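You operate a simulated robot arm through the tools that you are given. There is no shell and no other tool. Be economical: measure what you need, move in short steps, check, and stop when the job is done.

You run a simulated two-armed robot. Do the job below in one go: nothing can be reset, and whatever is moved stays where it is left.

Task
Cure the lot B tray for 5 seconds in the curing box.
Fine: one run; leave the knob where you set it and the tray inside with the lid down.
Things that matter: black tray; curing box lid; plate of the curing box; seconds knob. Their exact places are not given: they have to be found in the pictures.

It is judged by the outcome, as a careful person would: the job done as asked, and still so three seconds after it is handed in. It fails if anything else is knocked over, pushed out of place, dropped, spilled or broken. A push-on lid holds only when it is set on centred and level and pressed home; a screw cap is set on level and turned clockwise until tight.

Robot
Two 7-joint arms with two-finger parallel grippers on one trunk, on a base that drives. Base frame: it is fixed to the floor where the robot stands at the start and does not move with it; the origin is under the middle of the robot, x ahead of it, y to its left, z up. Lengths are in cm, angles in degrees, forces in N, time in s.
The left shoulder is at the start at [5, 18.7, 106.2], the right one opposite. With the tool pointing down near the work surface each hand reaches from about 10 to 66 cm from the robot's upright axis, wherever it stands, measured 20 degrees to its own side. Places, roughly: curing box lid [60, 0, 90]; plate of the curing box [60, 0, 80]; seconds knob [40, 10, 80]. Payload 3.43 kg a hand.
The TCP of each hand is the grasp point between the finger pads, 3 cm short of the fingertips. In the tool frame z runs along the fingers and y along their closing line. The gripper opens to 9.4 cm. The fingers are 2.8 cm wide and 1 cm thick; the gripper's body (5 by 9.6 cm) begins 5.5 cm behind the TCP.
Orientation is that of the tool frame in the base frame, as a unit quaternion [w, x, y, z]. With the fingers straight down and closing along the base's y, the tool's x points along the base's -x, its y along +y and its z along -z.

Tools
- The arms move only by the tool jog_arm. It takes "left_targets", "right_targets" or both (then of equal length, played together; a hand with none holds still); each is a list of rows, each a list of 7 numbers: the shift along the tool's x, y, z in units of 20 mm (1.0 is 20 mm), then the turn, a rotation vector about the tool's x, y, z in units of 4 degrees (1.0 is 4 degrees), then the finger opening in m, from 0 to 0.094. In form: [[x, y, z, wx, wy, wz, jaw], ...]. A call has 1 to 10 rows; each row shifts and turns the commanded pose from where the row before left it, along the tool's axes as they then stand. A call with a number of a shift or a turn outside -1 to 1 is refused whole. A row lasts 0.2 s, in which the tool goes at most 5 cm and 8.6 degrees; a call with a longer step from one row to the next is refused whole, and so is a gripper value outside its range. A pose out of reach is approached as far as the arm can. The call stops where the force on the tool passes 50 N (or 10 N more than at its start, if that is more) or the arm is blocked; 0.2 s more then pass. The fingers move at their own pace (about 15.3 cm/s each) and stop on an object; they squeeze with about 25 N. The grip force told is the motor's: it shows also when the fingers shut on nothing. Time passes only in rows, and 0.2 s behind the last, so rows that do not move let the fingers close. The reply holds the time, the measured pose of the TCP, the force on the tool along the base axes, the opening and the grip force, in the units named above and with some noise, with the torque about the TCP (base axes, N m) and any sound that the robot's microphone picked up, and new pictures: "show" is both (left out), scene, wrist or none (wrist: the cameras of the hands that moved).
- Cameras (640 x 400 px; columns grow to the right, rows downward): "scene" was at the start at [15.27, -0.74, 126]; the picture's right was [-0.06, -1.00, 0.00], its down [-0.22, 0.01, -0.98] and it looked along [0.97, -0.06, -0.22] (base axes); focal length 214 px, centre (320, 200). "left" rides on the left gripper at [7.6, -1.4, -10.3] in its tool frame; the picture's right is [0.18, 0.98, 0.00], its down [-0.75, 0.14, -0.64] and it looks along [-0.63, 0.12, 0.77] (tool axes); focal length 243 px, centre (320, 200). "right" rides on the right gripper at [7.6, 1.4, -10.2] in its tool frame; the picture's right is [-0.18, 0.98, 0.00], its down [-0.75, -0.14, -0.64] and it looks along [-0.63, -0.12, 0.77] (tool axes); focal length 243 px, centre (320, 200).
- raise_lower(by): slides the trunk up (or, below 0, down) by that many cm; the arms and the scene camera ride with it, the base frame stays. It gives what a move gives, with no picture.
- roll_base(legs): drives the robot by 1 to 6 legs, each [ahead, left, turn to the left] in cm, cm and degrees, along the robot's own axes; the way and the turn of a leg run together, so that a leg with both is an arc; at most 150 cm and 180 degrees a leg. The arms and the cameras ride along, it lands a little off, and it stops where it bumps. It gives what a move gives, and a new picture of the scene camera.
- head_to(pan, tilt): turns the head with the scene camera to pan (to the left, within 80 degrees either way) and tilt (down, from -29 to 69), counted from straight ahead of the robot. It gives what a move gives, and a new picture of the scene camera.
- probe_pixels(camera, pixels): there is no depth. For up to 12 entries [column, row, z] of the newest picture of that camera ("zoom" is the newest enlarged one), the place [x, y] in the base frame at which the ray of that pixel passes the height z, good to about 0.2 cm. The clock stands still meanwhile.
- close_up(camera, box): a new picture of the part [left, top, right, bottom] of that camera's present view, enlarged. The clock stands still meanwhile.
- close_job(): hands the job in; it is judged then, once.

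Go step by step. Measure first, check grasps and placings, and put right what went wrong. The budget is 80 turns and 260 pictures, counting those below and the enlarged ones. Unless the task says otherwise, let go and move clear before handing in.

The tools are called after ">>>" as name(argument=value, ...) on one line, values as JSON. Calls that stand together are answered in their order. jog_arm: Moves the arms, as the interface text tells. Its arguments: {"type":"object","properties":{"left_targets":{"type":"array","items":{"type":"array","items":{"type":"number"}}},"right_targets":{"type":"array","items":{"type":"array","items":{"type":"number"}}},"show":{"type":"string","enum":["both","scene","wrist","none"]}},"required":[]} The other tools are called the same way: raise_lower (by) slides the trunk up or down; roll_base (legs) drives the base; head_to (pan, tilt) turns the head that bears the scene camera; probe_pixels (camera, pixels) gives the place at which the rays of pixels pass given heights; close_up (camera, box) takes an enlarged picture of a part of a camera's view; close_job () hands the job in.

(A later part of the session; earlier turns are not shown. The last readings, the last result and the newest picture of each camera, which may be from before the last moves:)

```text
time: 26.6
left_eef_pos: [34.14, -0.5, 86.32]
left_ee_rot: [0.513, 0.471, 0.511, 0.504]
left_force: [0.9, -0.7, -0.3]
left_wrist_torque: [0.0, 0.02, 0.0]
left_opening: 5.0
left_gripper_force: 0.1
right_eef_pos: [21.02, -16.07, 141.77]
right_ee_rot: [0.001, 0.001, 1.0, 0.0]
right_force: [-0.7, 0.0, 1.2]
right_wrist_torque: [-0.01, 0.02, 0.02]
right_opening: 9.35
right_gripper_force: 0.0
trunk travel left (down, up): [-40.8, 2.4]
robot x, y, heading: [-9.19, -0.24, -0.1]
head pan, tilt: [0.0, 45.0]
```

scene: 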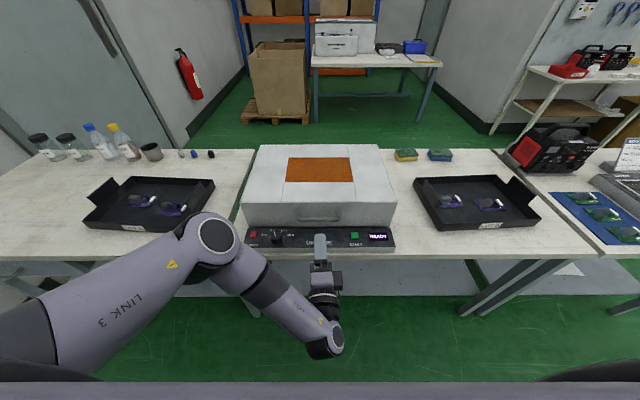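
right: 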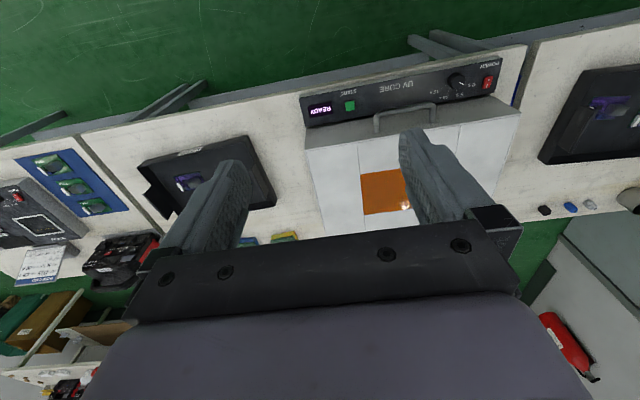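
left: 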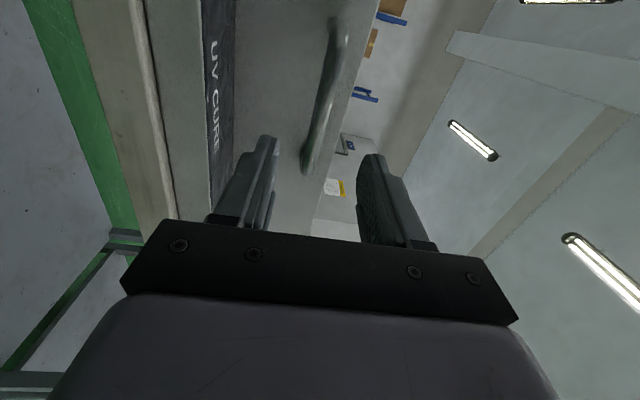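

The bar now lies between the fingers in the left view. Advance 9 cm.

>>> jog_arm(left_targets=[[0, -0.04, 1, 0, 0, 0, 0.05], [0, -0.04, 1, 0, 0, 0, 0.05], [0, -0.04, 1, 0, 0, 0, 0.05], [0, -0.04, 1, 0, 0, 0, 0.05], [0, 0, 0.45, 0, 0, 0, 0.05]], show="wrist")

>>> close_up(camera="scene", box=[240, 180, 400, 280])

```text
time: 27.8
left_eef_pos: [42.91, -0.17, 86.2]
left_ee_rot: [0.514, 0.471, 0.511, 0.504]
left_force: [0.1, -0.8, 0.4]
left_wrist_torque: [-0.02, 0.01, 0.0]
left_opening: 4.98
left_gripper_force: 0.2
right_eef_pos: [21.05, -16.0, 141.97]
right_ee_rot: [0.0, 0.002, 1.0, 0.001]
right_force: [0.0, -0.2, -0.7]
right_wrist_torque: [0.01, 0.0, 0.01]
right_opening: 9.4
right_gripper_force: 0.0
trunk travel left (down, up): [-40.8, 2.4]
robot x, y, heading: [-9.07, 0.14, -0.5]
head pan, tilt: [0.0, 45.0]
```

left: 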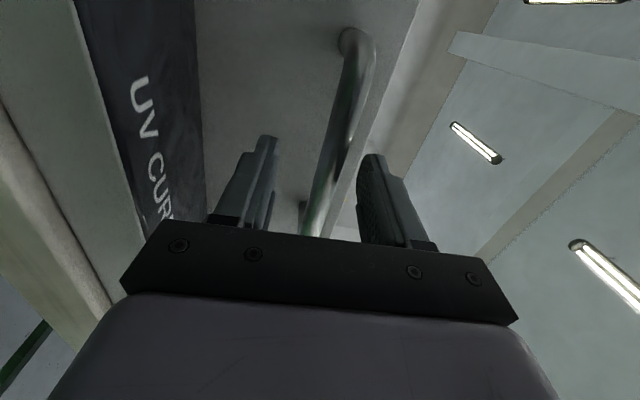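

```text
4.00 times, centred on (320, 230) of scene
```

zoom: 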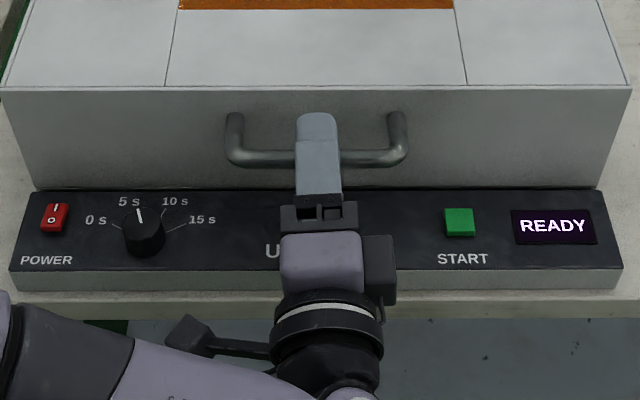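

The fingers straddle the bar. Close to a loose cage (2 cm) and start lifting along the arc about the rear hinge, pitching up with the lid.

>>> jog_arm(left_targets=[[0, 0, 0, 0, 0, 0, 0.018], [0, 0, 0, 0, 0, 0, 0.018], [0, 0.5, 0.09, -0.41, 0, 0, 0.018], [0, 0.98, 0.18, -0.82, 0, 0, 0.018], [0, 0.98, 0.18, -0.82, 0, 0, 0.018]])

```text
time: 29.0
left_eef_pos: [43.44, 0.23, 91.26]
left_ee_rot: [0.546, 0.432, 0.473, 0.54]
left_force: [1.2, 0.0, -1.8]
left_wrist_torque: [-0.01, 0.04, 0.03]
left_opening: 1.95
left_gripper_force: 0.6
right_eef_pos: [21.04, -15.99, 141.84]
right_ee_rot: [0.0, 0.001, 1.0, -0.001]
right_force: [0.1, 0.6, -0.7]
right_wrist_torque: [0.01, -0.03, 0.04]
right_opening: 9.38
right_gripper_force: 0.0
trunk travel left (down, up): [-40.8, 2.4]
robot x, y, heading: [-8.89, 0.12, -0.2]
head pan, tilt: [0.0, 45.0]
```

scene: 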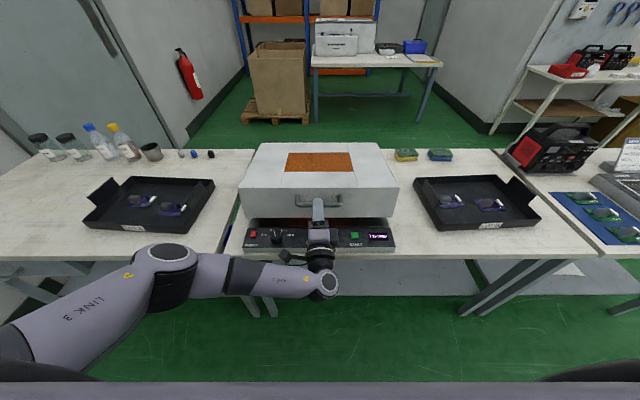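
left: 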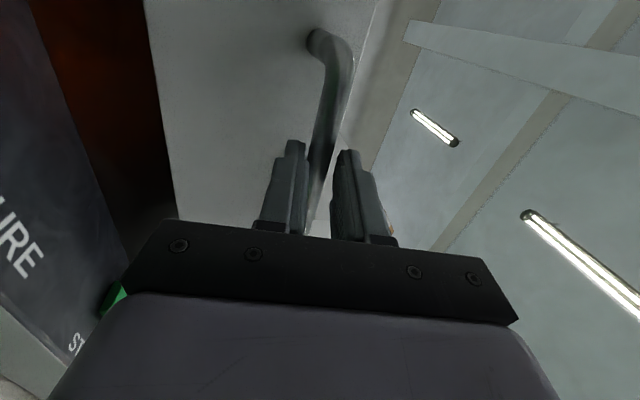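

The lid is swinging on its rear hinge with almost no force. Continue.

>>> jog_arm(left_targets=[[0, 0.98, 0.18, -0.82, 0, 0, 0.018], [0, 0.98, 0.18, -0.82, 0, 0, 0.018], [0, 0.98, 0.18, -0.82, 0, 0, 0.018], [0, 0.98, 0.18, -0.82, 0, 0, 0.018], [0, 0.98, 0.18, -0.82, 0, 0, 0.018], [0, 0.98, 0.18, -0.82, 0, 0, 0.018]])

```text
time: 30.4
left_eef_pos: [41.85, 0.67, 102.94]
left_ee_rot: [0.612, 0.333, 0.374, 0.612]
left_force: [-1.1, 0.1, 0.2]
left_wrist_torque: [0.04, -0.02, -0.02]
left_opening: 1.78
left_gripper_force: 0.1
right_eef_pos: [21.05, -15.8, 141.87]
right_ee_rot: [0.0, 0.001, 1.0, 0.001]
right_force: [-0.4, -0.6, 0.0]
right_wrist_torque: [0.0, -0.02, -0.01]
right_opening: 9.41
right_gripper_force: 0.1
trunk travel left (down, up): [-40.8, 2.4]
robot x, y, heading: [-9.1, -0.22, -0.4]
head pan, tilt: [0.0, 45.0]
```

scene: 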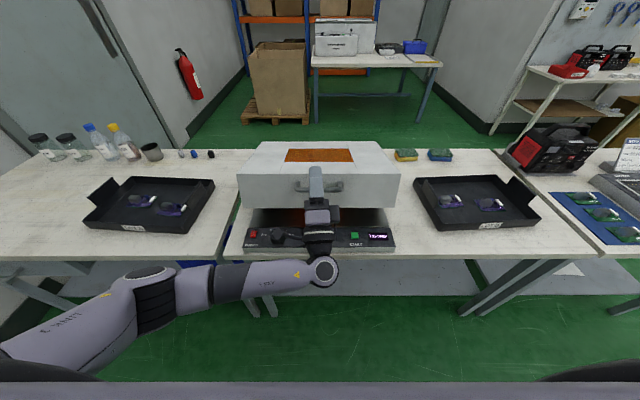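
left: 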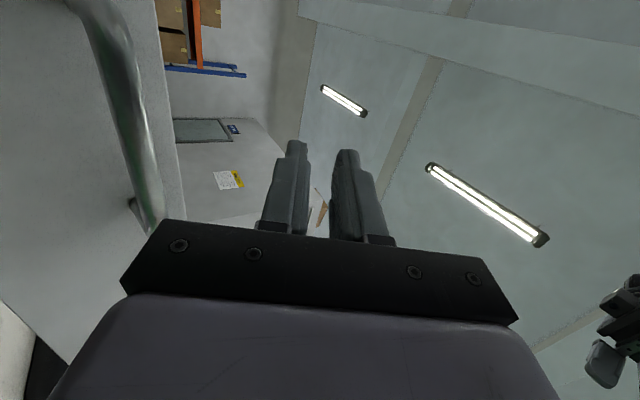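

The bar slipped out: I pitched the wrong way (lid opening pitches the hand down, not up). The lid appears to stay partly open by itself; look closer.

>>> close_up(camera="scene", box=[220, 130, 420, 255])

```text
3.20 times, centred on (320, 192) of scene
```

zoom: 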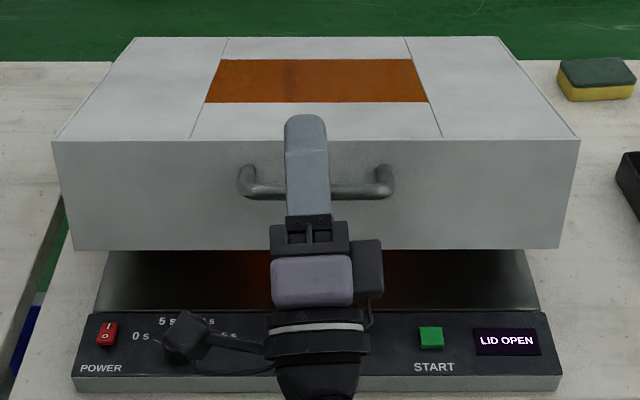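

The display reads LID OPEN and the hand isn't touching the lid, so the hinge holds by friction. Level the hand and measure the bar.

>>> jog_arm(left_targets=[[0, 0, -0.5, 1, 0, 0, 0.05], [0, 0, -0.5, 1, 0, 0, 0.05], [0, 0, 0, 1, 0, 0, 0.05], [0, 0, 0, 1, 0, 0, 0.05], [0, 0, 0, 1, 0, 0, 0.05], [0, 0, 0, 1, 0, 0, 0.05], [0, 0, 0, 1, 0, 0, 0.05], [0, 0, 0, 0.5, 0, 0, 0.05]])

>>> probe_pixels(camera="scene", pixels=[[320, 189, 92], [320, 189, 94], [320, 189, 96], [320, 174, 98], [320, 174, 100], [320, 208, 88], [320, 208, 90]])

```text
time: 32.2
left_eef_pos: [40.13, 0.68, 102.12]
left_ee_rot: [0.504, 0.48, 0.521, 0.493]
left_force: [0.1, -0.7, -0.9]
left_wrist_torque: [0.04, -0.02, -0.01]
left_opening: 5.0
left_gripper_force: 0.2
right_eef_pos: [21.11, -15.98, 141.87]
right_ee_rot: [0.001, 0.002, 1.0, 0.0]
right_force: [0.2, 0.5, -0.7]
right_wrist_torque: [0.02, -0.03, 0.03]
right_opening: 9.4
right_gripper_force: 0.0
trunk travel left (down, up): [-40.8, 2.4]
robot x, y, heading: [-8.97, -0.15, -0.3]
head pan, tilt: [0.0, 45.0]
```

scene: 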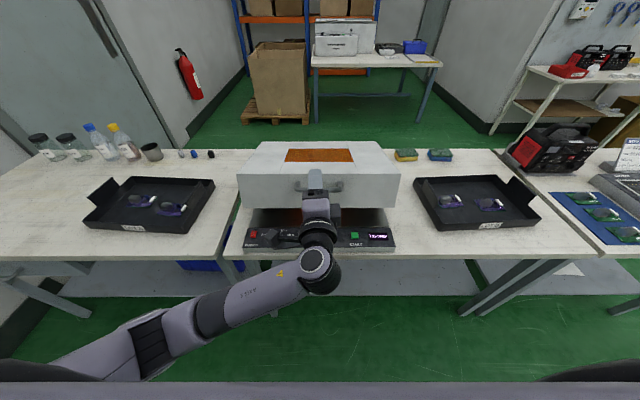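
left: 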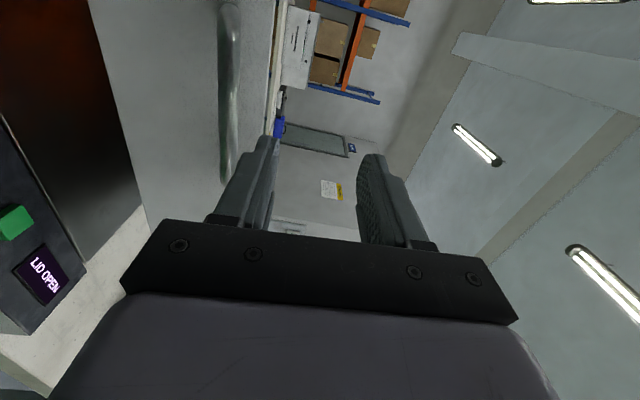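

```text
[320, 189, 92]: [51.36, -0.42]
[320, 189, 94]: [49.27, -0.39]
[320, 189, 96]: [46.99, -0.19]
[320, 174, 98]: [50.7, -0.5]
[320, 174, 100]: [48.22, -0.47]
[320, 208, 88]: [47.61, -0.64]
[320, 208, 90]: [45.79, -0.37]
```

Bar is at about (47.9, 0, 95.2) with lid at ~17°. Lower to that height and move in to cage it again.

>>> jog_arm(left_targets=[[0, -1, 0, 0, 0, 0, 0.05], [0, -1, 0, 0, 0, 0, 0.05], [0, -1, 0, 0, 0, 0, 0.05], [0, -0.45, 0, 0, 0, 0, 0.05], [0, 0, 1, 0, 0, 0, 0.05], [0, 0, 1, 0, 0, 0, 0.05], [0, 0, 1, 0, 0, 0, 0.05], [0, 0, 0.1, 0, 0, 0, 0.05]], show="wrist")

>>> close_up(camera="scene", box=[220, 130, 420, 255])

```text
time: 34.0
left_eef_pos: [46.23, 0.39, 95.04]
left_ee_rot: [0.505, 0.48, 0.52, 0.495]
left_force: [-0.3, -0.3, -0.7]
left_wrist_torque: [-0.01, 0.01, -0.01]
left_opening: 4.98
left_gripper_force: 0.1
right_eef_pos: [21.06, -16.01, 141.83]
right_ee_rot: [0.0, 0.002, 1.0, -0.001]
right_force: [0.5, -0.5, 0.8]
right_wrist_torque: [0.01, 0.0, 0.02]
right_opening: 9.4
right_gripper_force: 0.0
trunk travel left (down, up): [-40.8, 2.4]
robot x, y, heading: [-9.19, 0.02, -0.1]
head pan, tilt: [0.0, 45.0]
```

left: 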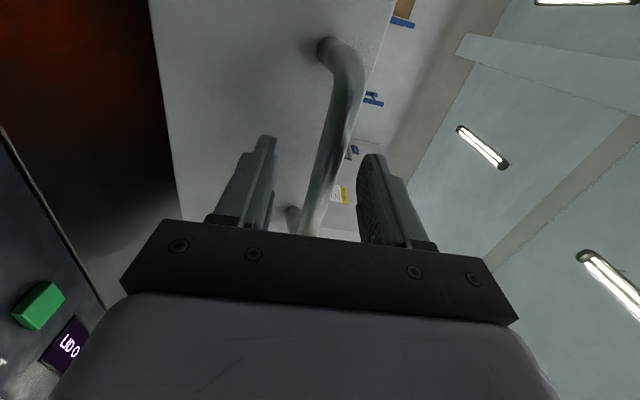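

```text
3.20 times, centred on (320, 192) of scene
```

zoom: 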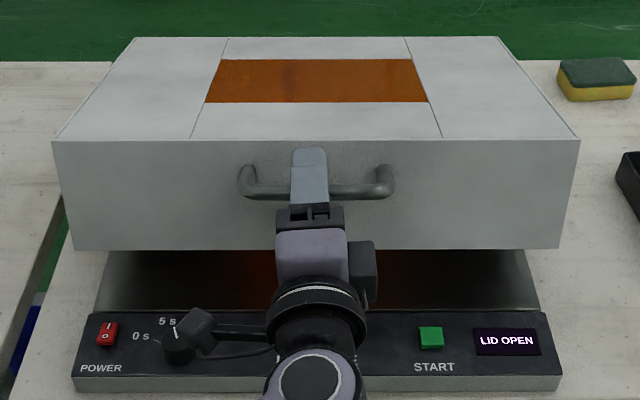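

Caged well. Close to 1.8 cm and follow the arc with the hand kept level, to about 45°.

>>> jog_arm(left_targets=[[0, 0, 0, 0, 0, 0, 0.018], [0, 0, 0, 0, 0, 0, 0.018], [0, 0.85, 0.51, 0, 0, 0, 0.018], [0, 0.85, 0.51, 0, 0, 0, 0.018], [0, 0.73, 0.56, 0, 0, 0, 0.018], [0, 0.73, 0.56, 0, 0, 0, 0.018], [0, 0.78, 0.75, 0, 0, 0, 0.018], [0, 0.78, 0.75, 0, 0, 0, 0.018], [0, 0.65, 0.85, 0, 0, 0, 0.018], [0, 0.65, 0.85, 0, 0, 0, 0.018]])

```text
time: 36.2
left_eef_pos: [56.93, 1.38, 107.37]
left_ee_rot: [0.506, 0.48, 0.519, 0.495]
left_force: [-1.4, -1.3, 5.6]
left_wrist_torque: [0.12, -0.02, -0.02]
left_opening: 2.07
left_gripper_force: 3.6
right_eef_pos: [21.06, -15.96, 141.84]
right_ee_rot: [0.001, 0.002, 1.0, 0.0]
right_force: [0.5, -0.3, 0.7]
right_wrist_torque: [0.0, 0.0, 0.02]
right_opening: 9.36
right_gripper_force: 0.0
trunk travel left (down, up): [-40.8, 2.4]
robot x, y, heading: [-9.19, -0.36, -0.2]
head pan, tilt: [0.0, 45.0]
```

scene: 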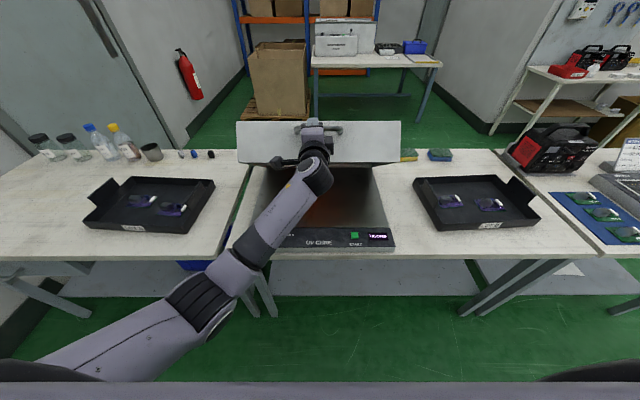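
left: 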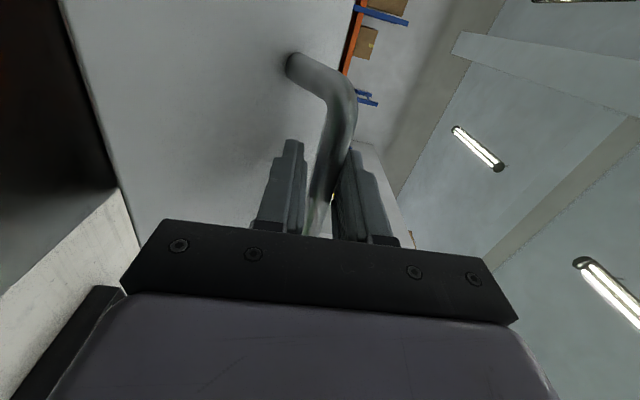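

Lid at ~45°, force small. Continue to about 72°.

>>> jog_arm(left_targets=[[0, 0.55, 0.94, 0, 0, 0, 0.018], [0, 0.55, 0.94, 0, 0, 0, 0.018], [0, 0.43, 0.98, 0, 0, 0, 0.018], [0, 0.43, 0.98, 0, 0, 0, 0.018], [0, 0.23, 0.83, 0, 0, 0, 0.018], [0, 0.23, 0.83, 0, 0, 0, 0.018], [0, 0.15, 0.85, 0, 0, 0, 0.018], [0, 0.15, 0.85, 0, 0, 0, 0.018]])

```text
time: 38.0
left_eef_pos: [67.42, 1.63, 112.72]
left_ee_rot: [0.508, 0.479, 0.516, 0.496]
left_force: [-6.7, -3.9, 22.5]
left_wrist_torque: [0.31, 0.1, -0.11]
left_opening: 2.9
left_gripper_force: 9.2
left hand out of reach, approached as far as the arm can: row 7, 8
right_eef_pos: [20.64, -16.16, 142.05]
right_ee_rot: [0.002, 0.002, 1.0, 0.0]
right_force: [-0.2, -0.6, 0.3]
right_wrist_torque: [-0.01, 0.01, 0.0]
right_opening: 9.37
right_gripper_force: 0.1
trunk travel left (down, up): [-40.8, 2.4]
robot x, y, heading: [-8.87, -0.24, -0.2]
head pan, tilt: [0.0, 45.0]
```

scene: 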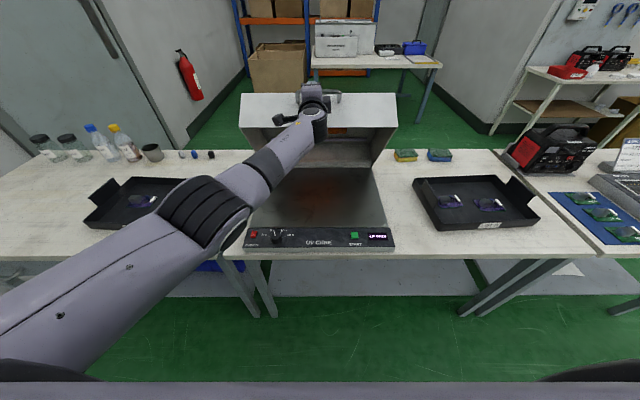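
left: 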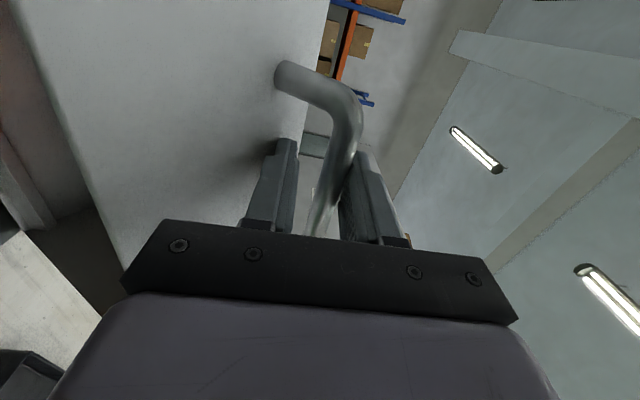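

Lid at ~63°, arm at reach limit and fingers wedging a bit. Open, back out, then bring the base forward.

>>> jog_arm(left_targets=[[0, 0, -0.3, 0, 0, 0, 0.04], [0, 0, -0.5, 0, 0, 0, 0.05], [0, 0, -1, 0, 0, 0, 0.05], [0, 0, -1, 0, 0, 0, 0.05], [0, 0, -1, 0, 0, 0, 0.05], [0, 0, -1, 0, 0, 0, 0.05], [0, 0, -1, 0, 0, 0, 0.05]], show="scene")

```text
time: 39.6
left_eef_pos: [56.2, 1.48, 112.11]
left_ee_rot: [0.504, 0.48, 0.52, 0.494]
left_force: [-0.1, 0.3, 0.2]
left_wrist_torque: [-0.01, -0.02, 0.01]
left_opening: 5.0
left_gripper_force: 0.1
right_eef_pos: [20.96, -16.04, 141.95]
right_ee_rot: [0.001, 0.002, 1.0, 0.0]
right_force: [-0.2, 0.4, 0.7]
right_wrist_torque: [0.0, -0.01, 0.03]
right_opening: 9.4
right_gripper_force: 0.1
trunk travel left (down, up): [-40.8, 2.4]
robot x, y, heading: [-9.11, 0.19, -0.0]
head pan, tilt: [0.0, 45.0]
```

scene: 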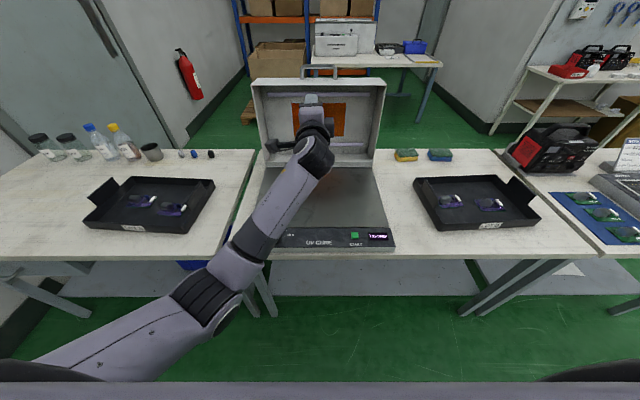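

The lid has swung fully open by itself and stays there. Retract the left arm to neutral and inspect the box interior.

>>> close_up(camera="scene", box=[220, 60, 420, 255])

>>> probe_pixels(camera="scene", pixels=[[320, 66, 115], [320, 78, 110], [250, 80, 110], [386, 80, 110], [262, 168, 80], [378, 166, 80], [393, 228, 80], [245, 228, 80]])

```text
2.05 times, centred on (320, 158) of scene
```

zoom: 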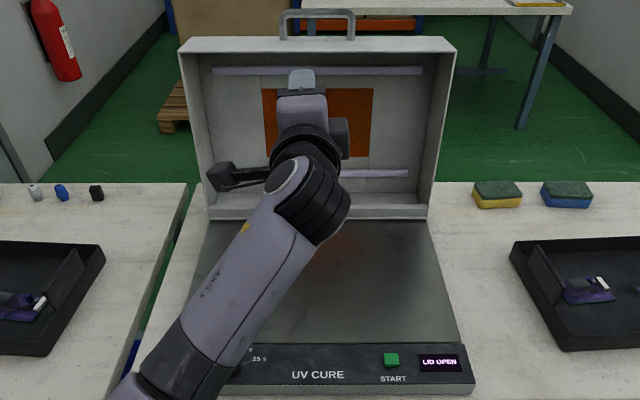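

```text
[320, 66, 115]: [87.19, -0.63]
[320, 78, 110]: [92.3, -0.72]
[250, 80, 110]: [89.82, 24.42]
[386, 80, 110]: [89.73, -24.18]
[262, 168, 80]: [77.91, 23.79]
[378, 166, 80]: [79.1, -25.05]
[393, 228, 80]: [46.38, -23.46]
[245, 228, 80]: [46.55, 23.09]
```

The base plate is flat and open. Now pull the left hand back and turn it to point down again.

>>> jog_arm(left_targets=[[0.3, 0, -1, 0, 0, 0, 0.05], [0.5, 0, -1, 0, 0, 0, 0.05], [0.5, 0, -1, 0, 0, 0, 0.05], [0, 0, 0, 1, 1, -1, 0.05], [0, 0, 0, 1, 1, -1, 0.05], [0, 0, 0, 1, 1, -1, 0.05], [0, 0, 0, 1, 1, -1, 0.05], [0, 0, 0, 1, 1, -1, 0.05], [0, 0, 0, 1, 1, -1, 0.05], [0, 0, 0, 1, 1, -1, 0.05]], show="none")

>>> jog_arm(left_targets=[[0, 0, 0, 1, 1, -1, 0.05], [0, 0, 0, 1, 1, -1, 0.05], [0, 0, 0, 1, 1, -1, 0.05], [0, 0, 0, 1, 1, -1, 0.05], [0, 0, 0, 1, 1, -1, 0.05], [0, 0, 0, 1, 1, -1, 0.05], [0, 0, 0, 1, 1, -1, 0.05], [0, 0, 0, 1, 1, -1, 0.05], [0, 0, 0, 1, 1, -1, 0.05], [0, 0, 0, 1, 1, -1, 0.05]], show="scene")

```text
time: 41.2
left_eef_pos: [51.81, 10.27, 108.44]
left_ee_rot: [0.368, 0.392, 0.703, 0.465]
left_force: [1.0, -0.4, 0.0]
left_wrist_torque: [0.02, -0.02, 0.02]
left_opening: 5.02
left_gripper_force: 0.1
right_eef_pos: [21.08, -15.96, 141.78]
right_ee_rot: [0.0, 0.002, 1.0, 0.001]
right_force: [0.3, 1.5, -0.1]
right_wrist_torque: [0.0, -0.01, -0.01]
right_opening: 9.41
right_gripper_force: 0.0
trunk travel left (down, up): [-40.8, 2.4]
robot x, y, heading: [-8.87, -0.25, -0.4]
head pan, tilt: [0.0, 45.0]
stopped in row 8 (left hand): the arm was blocked; the commanded pose is now the measured one
```

```text
time: 43.4
left_eef_pos: [51.93, 11.56, 108.1]
left_ee_rot: [0.091, 0.051, 0.981, 0.162]
left_force: [0.5, -0.1, -0.2]
left_wrist_torque: [-0.03, 0.0, 0.03]
left_opening: 4.99
left_gripper_force: 0.0
right_eef_pos: [21.11, -16.06, 141.81]
right_ee_rot: [-0.001, 0.001, 1.0, 0.001]
right_force: [0.3, 0.1, 0.3]
right_wrist_torque: [0.01, 0.01, -0.01]
right_opening: 9.41
right_gripper_force: 0.1
trunk travel left (down, up): [-40.8, 2.4]
robot x, y, heading: [-8.9, -0.09, -0.3]
head pan, tilt: [0.0, 45.0]
```

scene: 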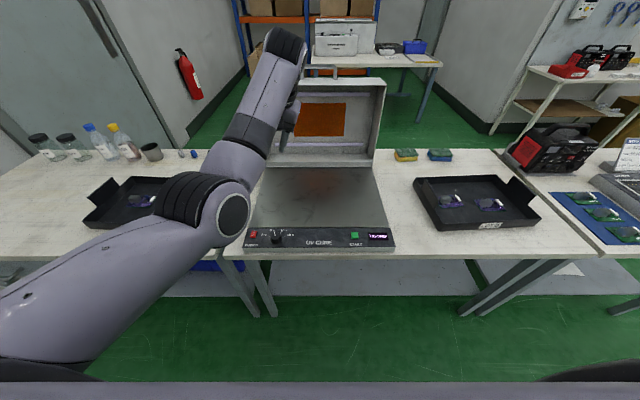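

A small residual rotation (≈22°) is left; finish it and pull back to a neutral spot.

>>> jog_arm(left_targets=[[0, 0, 0, 0.94, 0.53, -0.3, 0.05], [0, 0, 0, 0.94, 0.53, -0.3, 0.05], [0, 0, 0, 0.94, 0.53, -0.3, 0.05], [0, 0, 0, 0.94, 0.53, -0.3, 0.05], [0, 0, 0, 0.94, 0.53, -0.3, 0.05], [1, 0.3, -0.3, 0, 0, 0, 0.05], [1, 0.3, -0.3, 0, 0, 0, 0.05], [1, 0, -0.3, 0, 0, 0, 0.05], [1, 0, -0.3, 0, 0, 0, 0.05], [1, 0, -0.3, 0, 0, 0, 0.05]], show="none")

>>> jog_arm(left_targets=[[1, 0, 0, 0, 0, 0, 0.08], [1, 0, 0, 0, 0, 0, 0.08], [1, 0, 0, 0, 0, 0, 0.08], [1, 0, 0, 0, 0, 0, 0.08], [1, 0, 0, 0, 0, 0, 0.08], [1, 0, 0, 0, 0, 0, 0.08]], show="both")

```text
time: 45.6
left_eef_pos: [50.47, 11.55, 109.82]
left_ee_rot: [0.0, 0.001, 1.0, -0.003]
left_force: [0.3, 0.2, 0.3]
left_wrist_torque: [-0.01, 0.02, 0.02]
left_opening: 4.98
left_gripper_force: 0.0
left hand out of reach, approached as far as the arm can: row 6, 7, 8, 9, 10
right_eef_pos: [21.13, -16.09, 141.93]
right_ee_rot: [-0.001, 0.002, 1.0, 0.001]
right_force: [-0.1, -0.2, 0.2]
right_wrist_torque: [-0.01, -0.01, 0.0]
right_opening: 9.4
right_gripper_force: 0.2
trunk travel left (down, up): [-40.8, 2.4]
robot x, y, heading: [-9.1, 0.29, -0.1]
head pan, tilt: [0.0, 45.0]
```

```text
time: 47.0
left_eef_pos: [50.48, 11.42, 110.07]
left_ee_rot: [0.002, 0.002, 1.0, -0.003]
left_force: [-0.1, 0.8, -0.3]
left_wrist_torque: [0.02, -0.02, 0.03]
left_opening: 8.0
left_gripper_force: 0.0
left hand out of reach, approached as far as the arm can: row 1, 2, 3, 4, 5, 6
right_eef_pos: [21.06, -16.01, 141.87]
right_ee_rot: [0.0, 0.002, 1.0, 0.0]
right_force: [-0.4, 0.2, 0.4]
right_wrist_torque: [0.0, 0.03, 0.01]
right_opening: 9.39
right_gripper_force: 0.0
trunk travel left (down, up): [-40.8, 2.4]
robot x, y, heading: [-9.12, 0.17, 0.0]
head pan, tilt: [0.0, 45.0]
```

scene: 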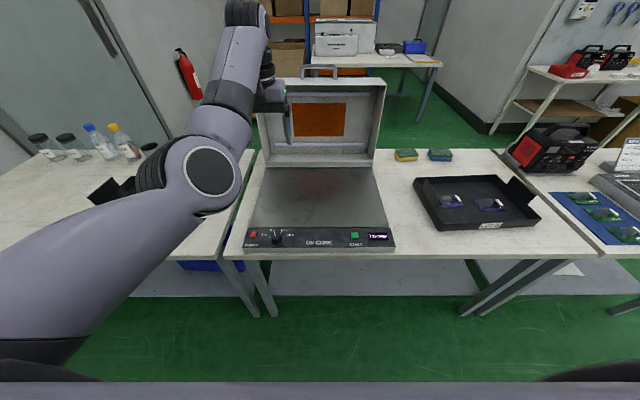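
left: 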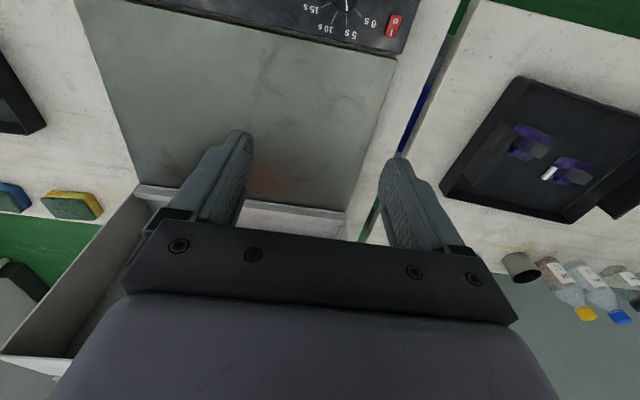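

The left arm is folded into an odd elbow-low posture and won't retract straight. Try working it outward and up first.

>>> jog_arm(left_targets=[[0, 0.5, -1, 0, 0, 0, 0.08], [0, 0.5, -1, 0, 0, 0, 0.08], [0, 0.5, -1, 0, 0, 0, 0.08], [0, 0.5, -1, 0, 0, 0, 0.08], [0, 0.5, -1, 0, 0, 0, 0.08], [0, 0.5, -1, 0, 0, 0, 0.08], [0.5, 0.5, -1, 0, 0, 0, 0.08], [1, 0.5, 0, 0, 0, 0, 0.08], [1, 0.5, 0, 0, 0, 0, 0.08], [1, 0.5, 0, 0, 0, 0, 0.08]], show="scene")

```text
time: 49.2
left_eef_pos: [48.92, 19.32, 125.01]
left_ee_rot: [0.002, 0.009, 1.0, -0.004]
left_force: [-0.4, 0.5, -0.6]
left_wrist_torque: [-0.01, 0.01, -0.02]
left_opening: 7.99
left_gripper_force: 0.0
left hand out of reach, approached as far as the arm can: row 6, 8, 9, 10
right_eef_pos: [21.06, -15.98, 141.7]
right_ee_rot: [-0.001, 0.002, 1.0, 0.0]
right_force: [0.1, -0.3, -0.6]
right_wrist_torque: [0.0, 0.0, 0.01]
right_opening: 9.39
right_gripper_force: 0.0
trunk travel left (down, up): [-40.8, 2.4]
robot x, y, heading: [-8.78, -0.09, -0.2]
head pan, tilt: [0.0, 45.0]
```

scene: 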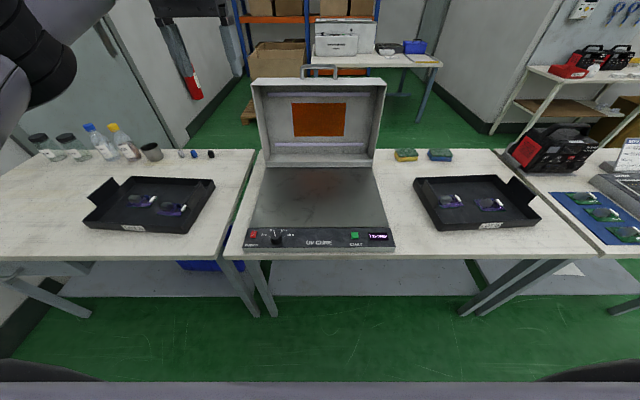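

The posture has flipped to elbow-up; try retracting now.

>>> jog_arm(left_targets=[[1, 0, 0, 0, 0, 0, 0.08], [1, 0, 0, 0, 0, 0, 0.08], [1, 0, 0, 0, 0, 0, 0.08], [1, 0, 0, 0, 0, 0, 0.08], [1, 0, 0, 0, 0, 0, 0.08], [1, 0, 0, 0, 0, 0, 0.08], [1, 0, 0, 0, 0, 0, 0.08]], show="scene")

```text
time: 50.8
left_eef_pos: [48.75, 19.19, 125.56]
left_ee_rot: [0.001, 0.009, 1.0, -0.004]
left_force: [-1.4, -0.2, -0.2]
left_wrist_torque: [0.05, -0.03, 0.01]
left_opening: 8.0
left_gripper_force: 0.0
left hand out of reach, approached as far as the arm can: row 1, 2, 3, 4, 5, 6, 7
right_eef_pos: [21.07, -15.9, 141.89]
right_ee_rot: [0.0, 0.002, 1.0, 0.0]
right_force: [-0.1, 0.4, -0.2]
right_wrist_torque: [-0.01, -0.01, 0.01]
right_opening: 9.44
right_gripper_force: 0.0
trunk travel left (down, up): [-40.8, 2.4]
robot x, y, heading: [-9.22, -0.26, 0.0]
head pan, tilt: [0.0, 45.0]
```

scene: 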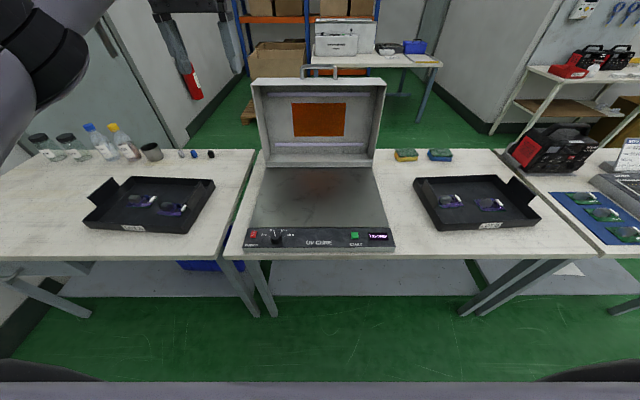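

>>> head_to(pan=35, tilt=5)

```text
time: 51.9
left_eef_pos: [48.75, 19.22, 125.49]
left_ee_rot: [0.002, 0.009, 1.0, -0.004]
left_force: [0.9, 0.4, 0.1]
left_wrist_torque: [-0.01, -0.01, -0.01]
left_opening: 7.98
left_gripper_force: 0.1
right_eef_pos: [21.08, -15.91, 141.9]
right_ee_rot: [0.0, 0.001, 1.0, 0.001]
right_force: [-0.2, 0.4, 0.6]
right_wrist_torque: [0.01, 0.01, -0.01]
right_opening: 9.44
right_gripper_force: 0.1
trunk travel left (down, up): [-40.8, 2.4]
robot x, y, heading: [-9.0, 0.04, 0.1]
head pan, tilt: [35.0, 5.0]
```

scene: 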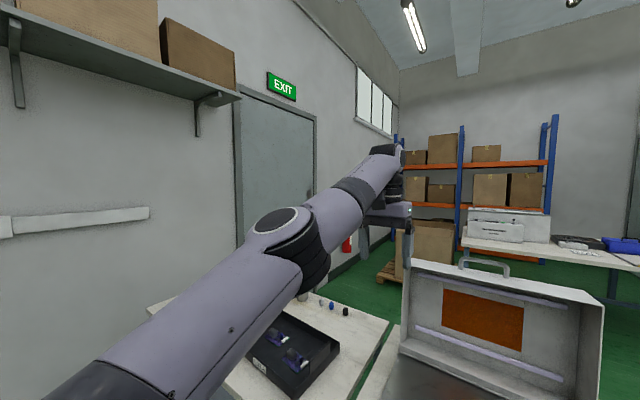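

The arm is nearly straight with the elbow hanging low. I'll roll the hand to point right so the wrist and elbow swing outward, retracting meanwhile.

>>> jog_arm(left_targets=[[0, 0, 0, 1, 0, 0, 0.08], [0, 0, 0, 1, 0, 0, 0.08], [0, 0, 0, 1, 0, 0, 0.08], [0, 0, 0, 1, 0, 0, 0.08], [0, 0, 0, 1, 0, 0, 0.08], [0, 0, 0, 1, 0, 0, 0.08], [0, 0, 0, 1, 0, 0, 0.08], [0, 0, 0, 1, 0, 0, 0.08], [0, 0, 0, 1, 0, 0, 0.08], [0, 0, 0, 1, 0, 0, 0.08]], show="none")

>>> jog_arm(left_targets=[[0.5, 0, 0, 1, 0, 0, 0.08], [0.5, 0, 0, 1, 0, 0, 0.08], [0.5, 0, 0, 1, 0, 0, 0.08], [0.5, 0, 0, 1, 0, 0, 0.08], [1, 0, 0, 1, 0, 0, 0.08], [1, 0, 0, 1, 0, 0, 0.08], [1, 0, 0, 1, 0, 0, 0.08], [1, 0, 0, 1, 0, 0, 0.08], [1, 0, 0, 1, 0, 0, 0.08], [1, 0, 0, 1, 0, 0, 0.08]], show="scene")

```text
time: 54.1
left_eef_pos: [49.95, 19.25, 126.25]
left_ee_rot: [-0.002, 0.01, 0.938, -0.347]
left_force: [-0.5, 0.5, -0.2]
left_wrist_torque: [-0.04, -0.02, 0.0]
left_opening: 7.98
left_gripper_force: 0.1
left hand out of reach, approached as far as the arm can: row 4, 6, 8, 10
right_eef_pos: [21.04, -15.89, 141.92]
right_ee_rot: [0.001, 0.002, 1.0, 0.0]
right_force: [-0.8, -0.5, 0.6]
right_wrist_torque: [-0.03, 0.01, 0.0]
right_opening: 9.4
right_gripper_force: 0.0
trunk travel left (down, up): [-40.8, 2.4]
robot x, y, heading: [-8.98, 0.02, -0.4]
head pan, tilt: [35.0, 5.0]
```

```text
time: 56.3
left_eef_pos: [49.7, 23.39, 130.9]
left_ee_rot: [-0.005, 0.009, 0.763, -0.646]
left_force: [-0.5, -0.6, 0.0]
left_wrist_torque: [-0.02, -0.01, -0.04]
left_opening: 7.99
left_gripper_force: 0.1
left hand out of reach, approached as far as the arm can: row 1, 2, 3, 4, 5, 6, 7, 8, 9, 10
right_eef_pos: [20.98, -15.97, 141.76]
right_ee_rot: [-0.001, 0.001, 1.0, 0.0]
right_force: [-0.7, -0.6, 0.3]
right_wrist_torque: [0.0, 0.0, 0.0]
right_opening: 9.42
right_gripper_force: 0.1
trunk travel left (down, up): [-40.8, 2.4]
robot x, y, heading: [-8.94, -0.18, 0.1]
head pan, tilt: [35.0, 5.0]
```

scene: 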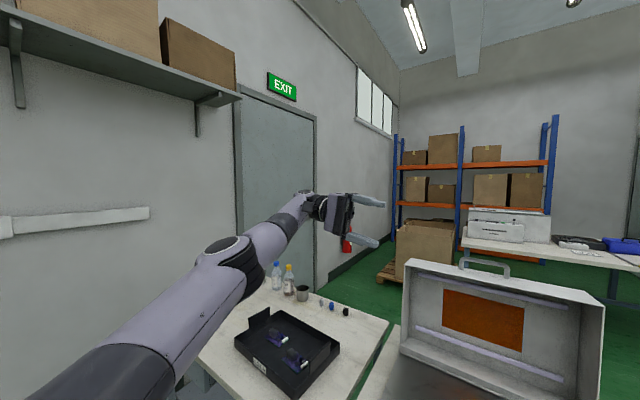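

>>> jog_arm(left_targets=[[1, 0, 0, 0, 0, 0, 0.08], [1, 0, 0, 0, 0, 0, 0.08], [1, 0, 0, 0, 0, 0, 0.08], [1, 0, 0, 0, 1, 0, 0.08], [1, 0, 0, 0, 1, 0, 0.08], [1, 0, 0, 0, 1, 0, 0.08], [1, 0, 0, 0, 1, 0, 0.08]], show="scene")

```text
time: 57.9
left_eef_pos: [47.41, 26.65, 134.8]
left_ee_rot: [-0.007, 0.011, 0.753, -0.658]
left_force: [-1.1, 0.2, -0.7]
left_wrist_torque: [0.04, 0.01, 0.04]
left_opening: 7.99
left_gripper_force: 0.2
left hand out of reach, approached as far as the arm can: row 1, 2, 3, 4, 5, 6, 7
right_eef_pos: [20.94, -15.92, 141.87]
right_ee_rot: [0.001, 0.001, 1.0, 0.001]
right_force: [0.3, -0.6, 0.7]
right_wrist_torque: [0.02, -0.05, -0.02]
right_opening: 9.39
right_gripper_force: 0.1
trunk travel left (down, up): [-40.8, 2.4]
robot x, y, heading: [-8.91, 0.28, -0.1]
head pan, tilt: [35.0, 5.0]
```

scene: 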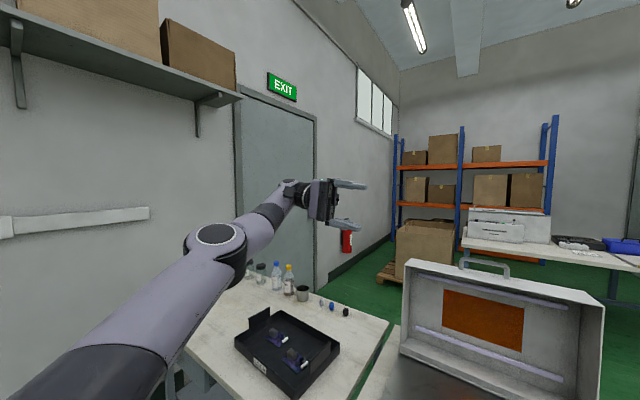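

It creeps back while going up and left. Follow that tendency.

>>> jog_arm(left_targets=[[0.8, -0.8, -0.8, 0, 0, 0, 0.08], [0.8, -0.8, -0.8, 0, 0, 0, 0.08], [0.8, -0.8, -0.8, 0, 0, 0, 0.08], [0.8, -0.8, -0.8, 0, 0, 0, 0.08], [0.8, -0.8, -0.8, 0, 0, 0, 0.08], [0.8, -0.5, -0.5, 0, 0, 0, 0.08], [0.8, -0.5, -0.5, 0, 0, 0, 0.08], [0.8, -0.5, -0.5, 0, 0, 0, 0.08]], show="scene")

```text
time: 59.7
left_eef_pos: [37.44, 34.43, 144.54]
left_ee_rot: [-0.007, 0.011, 0.753, -0.658]
left_force: [-0.4, 0.6, 0.2]
left_wrist_torque: [0.02, -0.04, 0.01]
left_opening: 7.98
left_gripper_force: 0.0
left hand out of reach, approached as far as the arm can: row 1, 2
right_eef_pos: [21.1, -16.0, 141.95]
right_ee_rot: [0.001, 0.002, 1.0, 0.0]
right_force: [-0.8, 0.2, -0.7]
right_wrist_torque: [0.01, 0.0, 0.02]
right_opening: 9.38
right_gripper_force: 0.0
trunk travel left (down, up): [-40.8, 2.4]
robot x, y, heading: [-9.35, -0.1, -0.3]
head pan, tilt: [35.0, 5.0]
```

scene: 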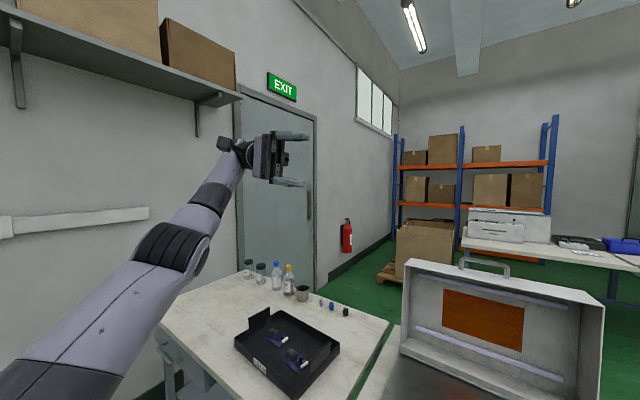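

>>> head_to(pan=-40, tilt=5)

```text
time: 61.2
left_eef_pos: [37.43, 34.39, 144.54]
left_ee_rot: [-0.009, 0.011, 0.753, -0.658]
left_force: [-0.2, -0.2, 0.4]
left_wrist_torque: [0.0, 0.0, 0.0]
left_opening: 7.98
left_gripper_force: 0.1
right_eef_pos: [21.04, -15.91, 141.86]
right_ee_rot: [0.0, 0.002, 1.0, 0.0]
right_force: [-0.3, 0.0, 0.6]
right_wrist_torque: [0.01, 0.04, 0.01]
right_opening: 9.41
right_gripper_force: 0.1
trunk travel left (down, up): [-40.8, 2.4]
robot x, y, heading: [-9.13, -0.13, -0.1]
head pan, tilt: [-40.0, 5.0]
```

scene: 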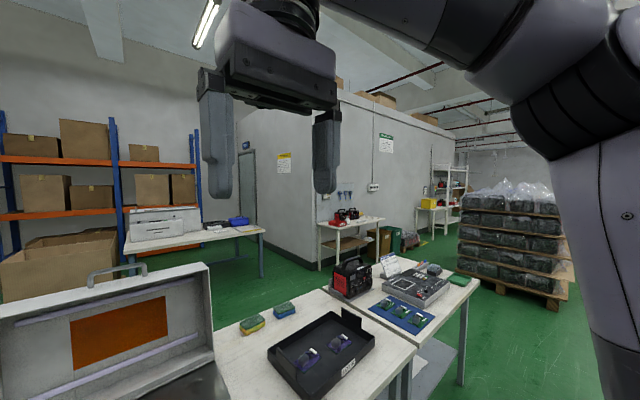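

The right arm shows the desired posture (upper arm up, elbow high and out, forearm inward). Bring the left hand back and up, still pointing right.

>>> jog_arm(left_targets=[[1, -0.5, 0, 0, 0, 0, 0.08], [1, -0.5, 0, 0, 0, 0, 0.08], [1, -0.5, 0, 0, 0, 0, 0.08], [1, -0.5, 0, 0, 0, 0, 0.08], [1, -0.5, 0, 0, 0, 0, 0.08], [1, -0.5, 0, 0, 0, 0, 0.08], [0.5, -0.5, 0, 0, 0, 0, 0.08]], show="none")

>>> head_to(pan=50, tilt=5)

```text
time: 62.8
left_eef_pos: [24.34, 34.1, 151.58]
left_ee_rot: [-0.007, 0.01, 0.752, -0.659]
left_force: [0.2, -0.3, 0.4]
left_wrist_torque: [-0.01, 0.01, 0.02]
left_opening: 7.96
left_gripper_force: 0.0
right_eef_pos: [20.98, -16.01, 141.78]
right_ee_rot: [0.0, 0.001, 1.0, 0.0]
right_force: [-0.9, 0.1, 0.3]
right_wrist_torque: [-0.03, -0.03, 0.03]
right_opening: 9.38
right_gripper_force: 0.0
trunk travel left (down, up): [-40.8, 2.4]
robot x, y, heading: [-9.18, 0.16, 0.1]
head pan, tilt: [-40.0, 5.0]
```

```text
time: 64.4
left_eef_pos: [24.37, 34.02, 151.54]
left_ee_rot: [-0.009, 0.011, 0.753, -0.658]
left_force: [-0.8, -0.4, -0.3]
left_wrist_torque: [0.02, 0.04, 0.03]
left_opening: 7.99
left_gripper_force: 0.1
right_eef_pos: [21.15, -15.97, 141.93]
right_ee_rot: [0.0, 0.002, 1.0, 0.0]
right_force: [0.3, 0.3, -0.2]
right_wrist_torque: [0.01, 0.0, 0.01]
right_opening: 9.39
right_gripper_force: 0.0
trunk travel left (down, up): [-40.8, 2.4]
robot x, y, heading: [-9.18, 0.08, -0.2]
head pan, tilt: [50.0, 5.0]
```

scene: 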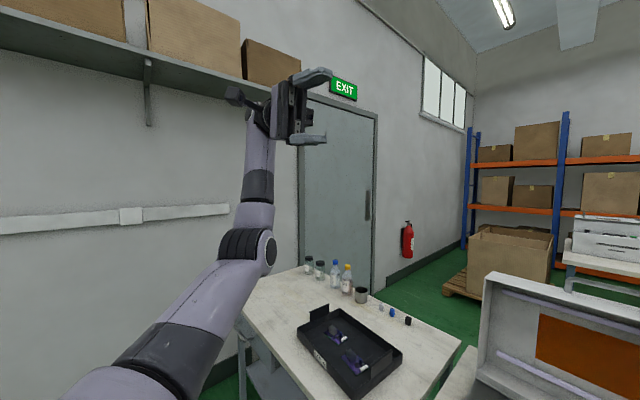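

>>> jog_arm(left_targets=[[0, 0, 1, 0, 0, 0, 0.08], [0, 0, 1, 0, 0, 0, 0.08], [0, 0, 1, 0, 0, 0, 0.08], [0, 0, 1, 0, 0, 0, 0.08], [0, 0, 1, 0, 0, 0, 0.08], [0, 0, 1, 0, 0, 0, 0.08], [0, 0, 1, -1, 0, 0, 0.08], [0, 0, 1, -1, 0, 0, 0.08], [0, 0, 1, -1, 0, 0, 0.08], [0, 0, 0.5, -1, 0, 0, 0.08]], show="scene")

```text
time: 66.6
left_eef_pos: [23.82, 15.27, 148.04]
left_ee_rot: [-0.006, 0.011, 0.837, -0.547]
left_force: [-0.1, -0.4, 0.4]
left_wrist_torque: [0.03, 0.0, -0.04]
left_opening: 7.98
left_gripper_force: 0.0
right_eef_pos: [21.16, -15.96, 141.86]
right_ee_rot: [0.0, 0.002, 1.0, 0.0]
right_force: [-0.2, -0.9, 0.5]
right_wrist_torque: [0.01, -0.01, 0.02]
right_opening: 9.4
right_gripper_force: 0.0
trunk travel left (down, up): [-40.8, 2.4]
robot x, y, heading: [-9.29, -0.02, -0.1]
head pan, tilt: [50.0, 5.0]
```

scene: 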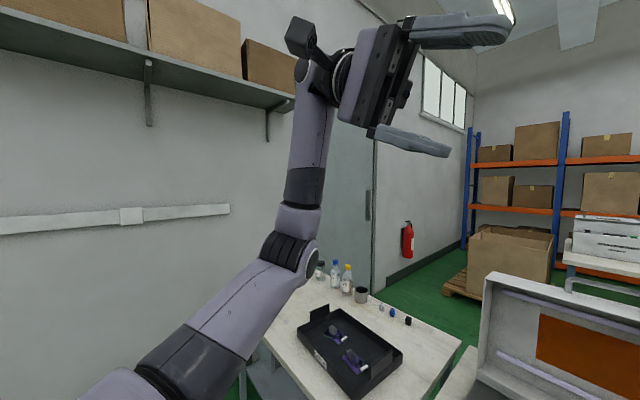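

>>> jog_arm(left_targets=[[0, 0, 0, -1, 0, 0, 0.08], [0, 0, 0, -1, 0, 0, 0.08], [0, 0, 0, -1, 0, 0, 0.08], [0, 0, 0, -1, 0, 0, 0.08], [0, 0, 0, -1, 0, 0, 0.08], [0, 0, 0, -1, 0, 0, 0.08], [0, 0, 0, -1, 0, 0, 0.08], [0, 0, 0, -1, 0, 0, 0.08], [0, 0, 0, -1, 0, 0, 0.08], [0, 0, 0, -1, 0, 0, 0.08]], show="none")

>>> jog_arm(left_targets=[[0, 0, 0, -1, 0, 0, 0.08], [0, 0, 0, -1, 0, 0, 0.08], [0, 0, 0, -1, 0, 0, 0.08], [0, 0, 0, -1, 0, 0, 0.08], [0, 0, 0, -1, 0, 0, 0.08], [0, 0, 0, -1, 0, 0, 0.08], [0, 0, 0, -0.5, 0, 0, 0.08]], show="scene")

```text
time: 68.8
left_eef_pos: [23.89, 15.26, 148.4]
left_ee_rot: [-0.001, 0.014, 0.973, -0.229]
left_force: [-0.5, 0.2, 0.5]
left_wrist_torque: [0.04, 0.0, 0.0]
left_opening: 7.99
left_gripper_force: 0.0
right_eef_pos: [20.99, -16.01, 141.9]
right_ee_rot: [0.002, 0.002, 1.0, 0.0]
right_force: [-0.3, 0.5, -0.1]
right_wrist_torque: [-0.02, -0.03, 0.02]
right_opening: 9.41
right_gripper_force: 0.1
trunk travel left (down, up): [-40.8, 2.4]
robot x, y, heading: [-8.81, -0.27, -0.1]
head pan, tilt: [50.0, 5.0]
```

```text
time: 70.4
left_eef_pos: [23.32, 14.62, 143.09]
left_ee_rot: [0.003, 0.014, 1.0, -0.004]
left_force: [0.6, 0.5, 0.5]
left_wrist_torque: [0.0, -0.02, 0.0]
left_opening: 8.0
left_gripper_force: 0.1
left hand out of reach, approached as far as the arm can: row 2, 3, 4, 5, 6, 7
right_eef_pos: [21.08, -16.13, 141.8]
right_ee_rot: [0.0, 0.002, 1.0, 0.0]
right_force: [0.7, 0.8, 0.6]
right_wrist_torque: [0.0, 0.01, 0.01]
right_opening: 9.42
right_gripper_force: 0.0
trunk travel left (down, up): [-40.8, 2.4]
robot x, y, heading: [-9.18, -0.21, -0.2]
head pan, tilt: [50.0, 5.0]
```

scene: 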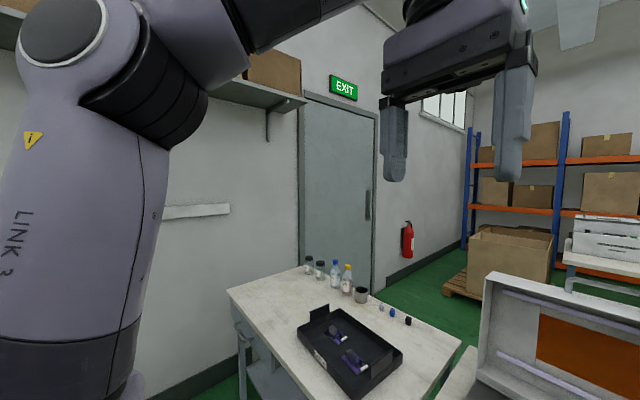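

The left arm is back in its normal posture. Lower the trunk again and drive in front of the LOT B tray.

>>> raise_lower(by=-13)

>>> head_to(pan=0, tilt=50)

>>> roll_base(legs=[[0, -57, 0], [13, 0, 0]])

```text
time: 72.0
left_eef_pos: [23.25, 14.72, 130.13]
left_ee_rot: [0.002, 0.013, 1.0, -0.005]
left_force: [0.7, 0.8, 1.3]
left_wrist_torque: [0.01, 0.0, -0.02]
left_opening: 7.98
left_gripper_force: 0.0
right_eef_pos: [21.0, -15.88, 128.87]
right_ee_rot: [0.001, 0.002, 1.0, 0.0]
right_force: [0.2, 0.0, 1.1]
right_wrist_torque: [0.0, 0.01, 0.05]
right_opening: 9.39
right_gripper_force: 0.1
trunk travel left (down, up): [-27.8, 15.4]
robot x, y, heading: [-9.16, -0.03, -0.3]
head pan, tilt: [50.0, 5.0]
```

```text
time: 73.2
left_eef_pos: [23.25, 14.77, 130.18]
left_ee_rot: [0.002, 0.013, 1.0, -0.003]
left_force: [0.3, -0.3, -0.5]
left_wrist_torque: [0.04, 0.02, 0.02]
left_opening: 7.99
left_gripper_force: 0.0
right_eef_pos: [21.09, -15.87, 128.91]
right_ee_rot: [0.0, 0.002, 1.0, 0.001]
right_force: [-0.1, -0.2, -0.1]
right_wrist_torque: [0.01, -0.07, -0.02]
right_opening: 9.4
right_gripper_force: 0.0
trunk travel left (down, up): [-27.8, 15.4]
robot x, y, heading: [-8.96, -0.22, -0.0]
head pan, tilt: [0.0, 50.0]
```

scene: 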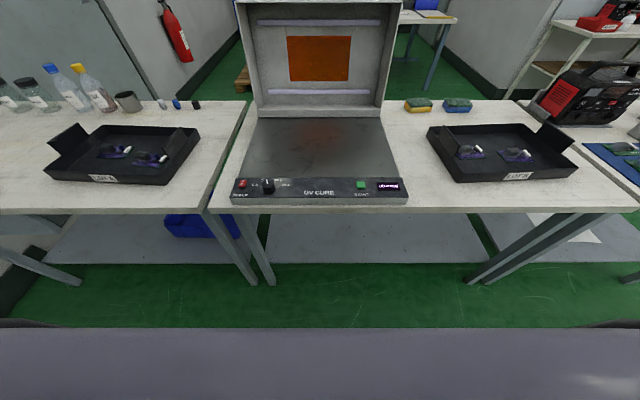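

```text
time: 77.3
left_eef_pos: [36.18, -42.11, 130.14]
left_ee_rot: [0.002, 0.008, 1.0, -0.003]
left_force: [0.8, 0.1, -0.2]
left_wrist_torque: [-0.02, 0.05, 0.04]
left_opening: 8.01
left_gripper_force: 0.1
right_eef_pos: [34.28, -72.94, 128.83]
right_ee_rot: [0.0, -0.002, 1.0, 0.0]
right_force: [0.7, -0.1, 0.5]
right_wrist_torque: [0.01, 0.03, 0.02]
right_opening: 9.4
right_gripper_force: 0.1
trunk travel left (down, up): [-27.8, 15.4]
robot x, y, heading: [4.12, -56.98, 0.3]
head pan, tilt: [0.0, 50.0]
```

scene: 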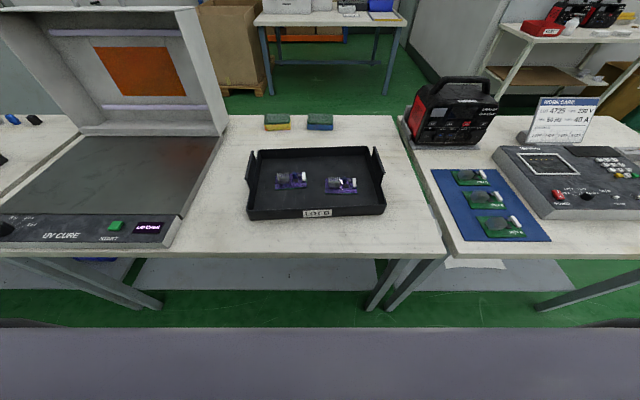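

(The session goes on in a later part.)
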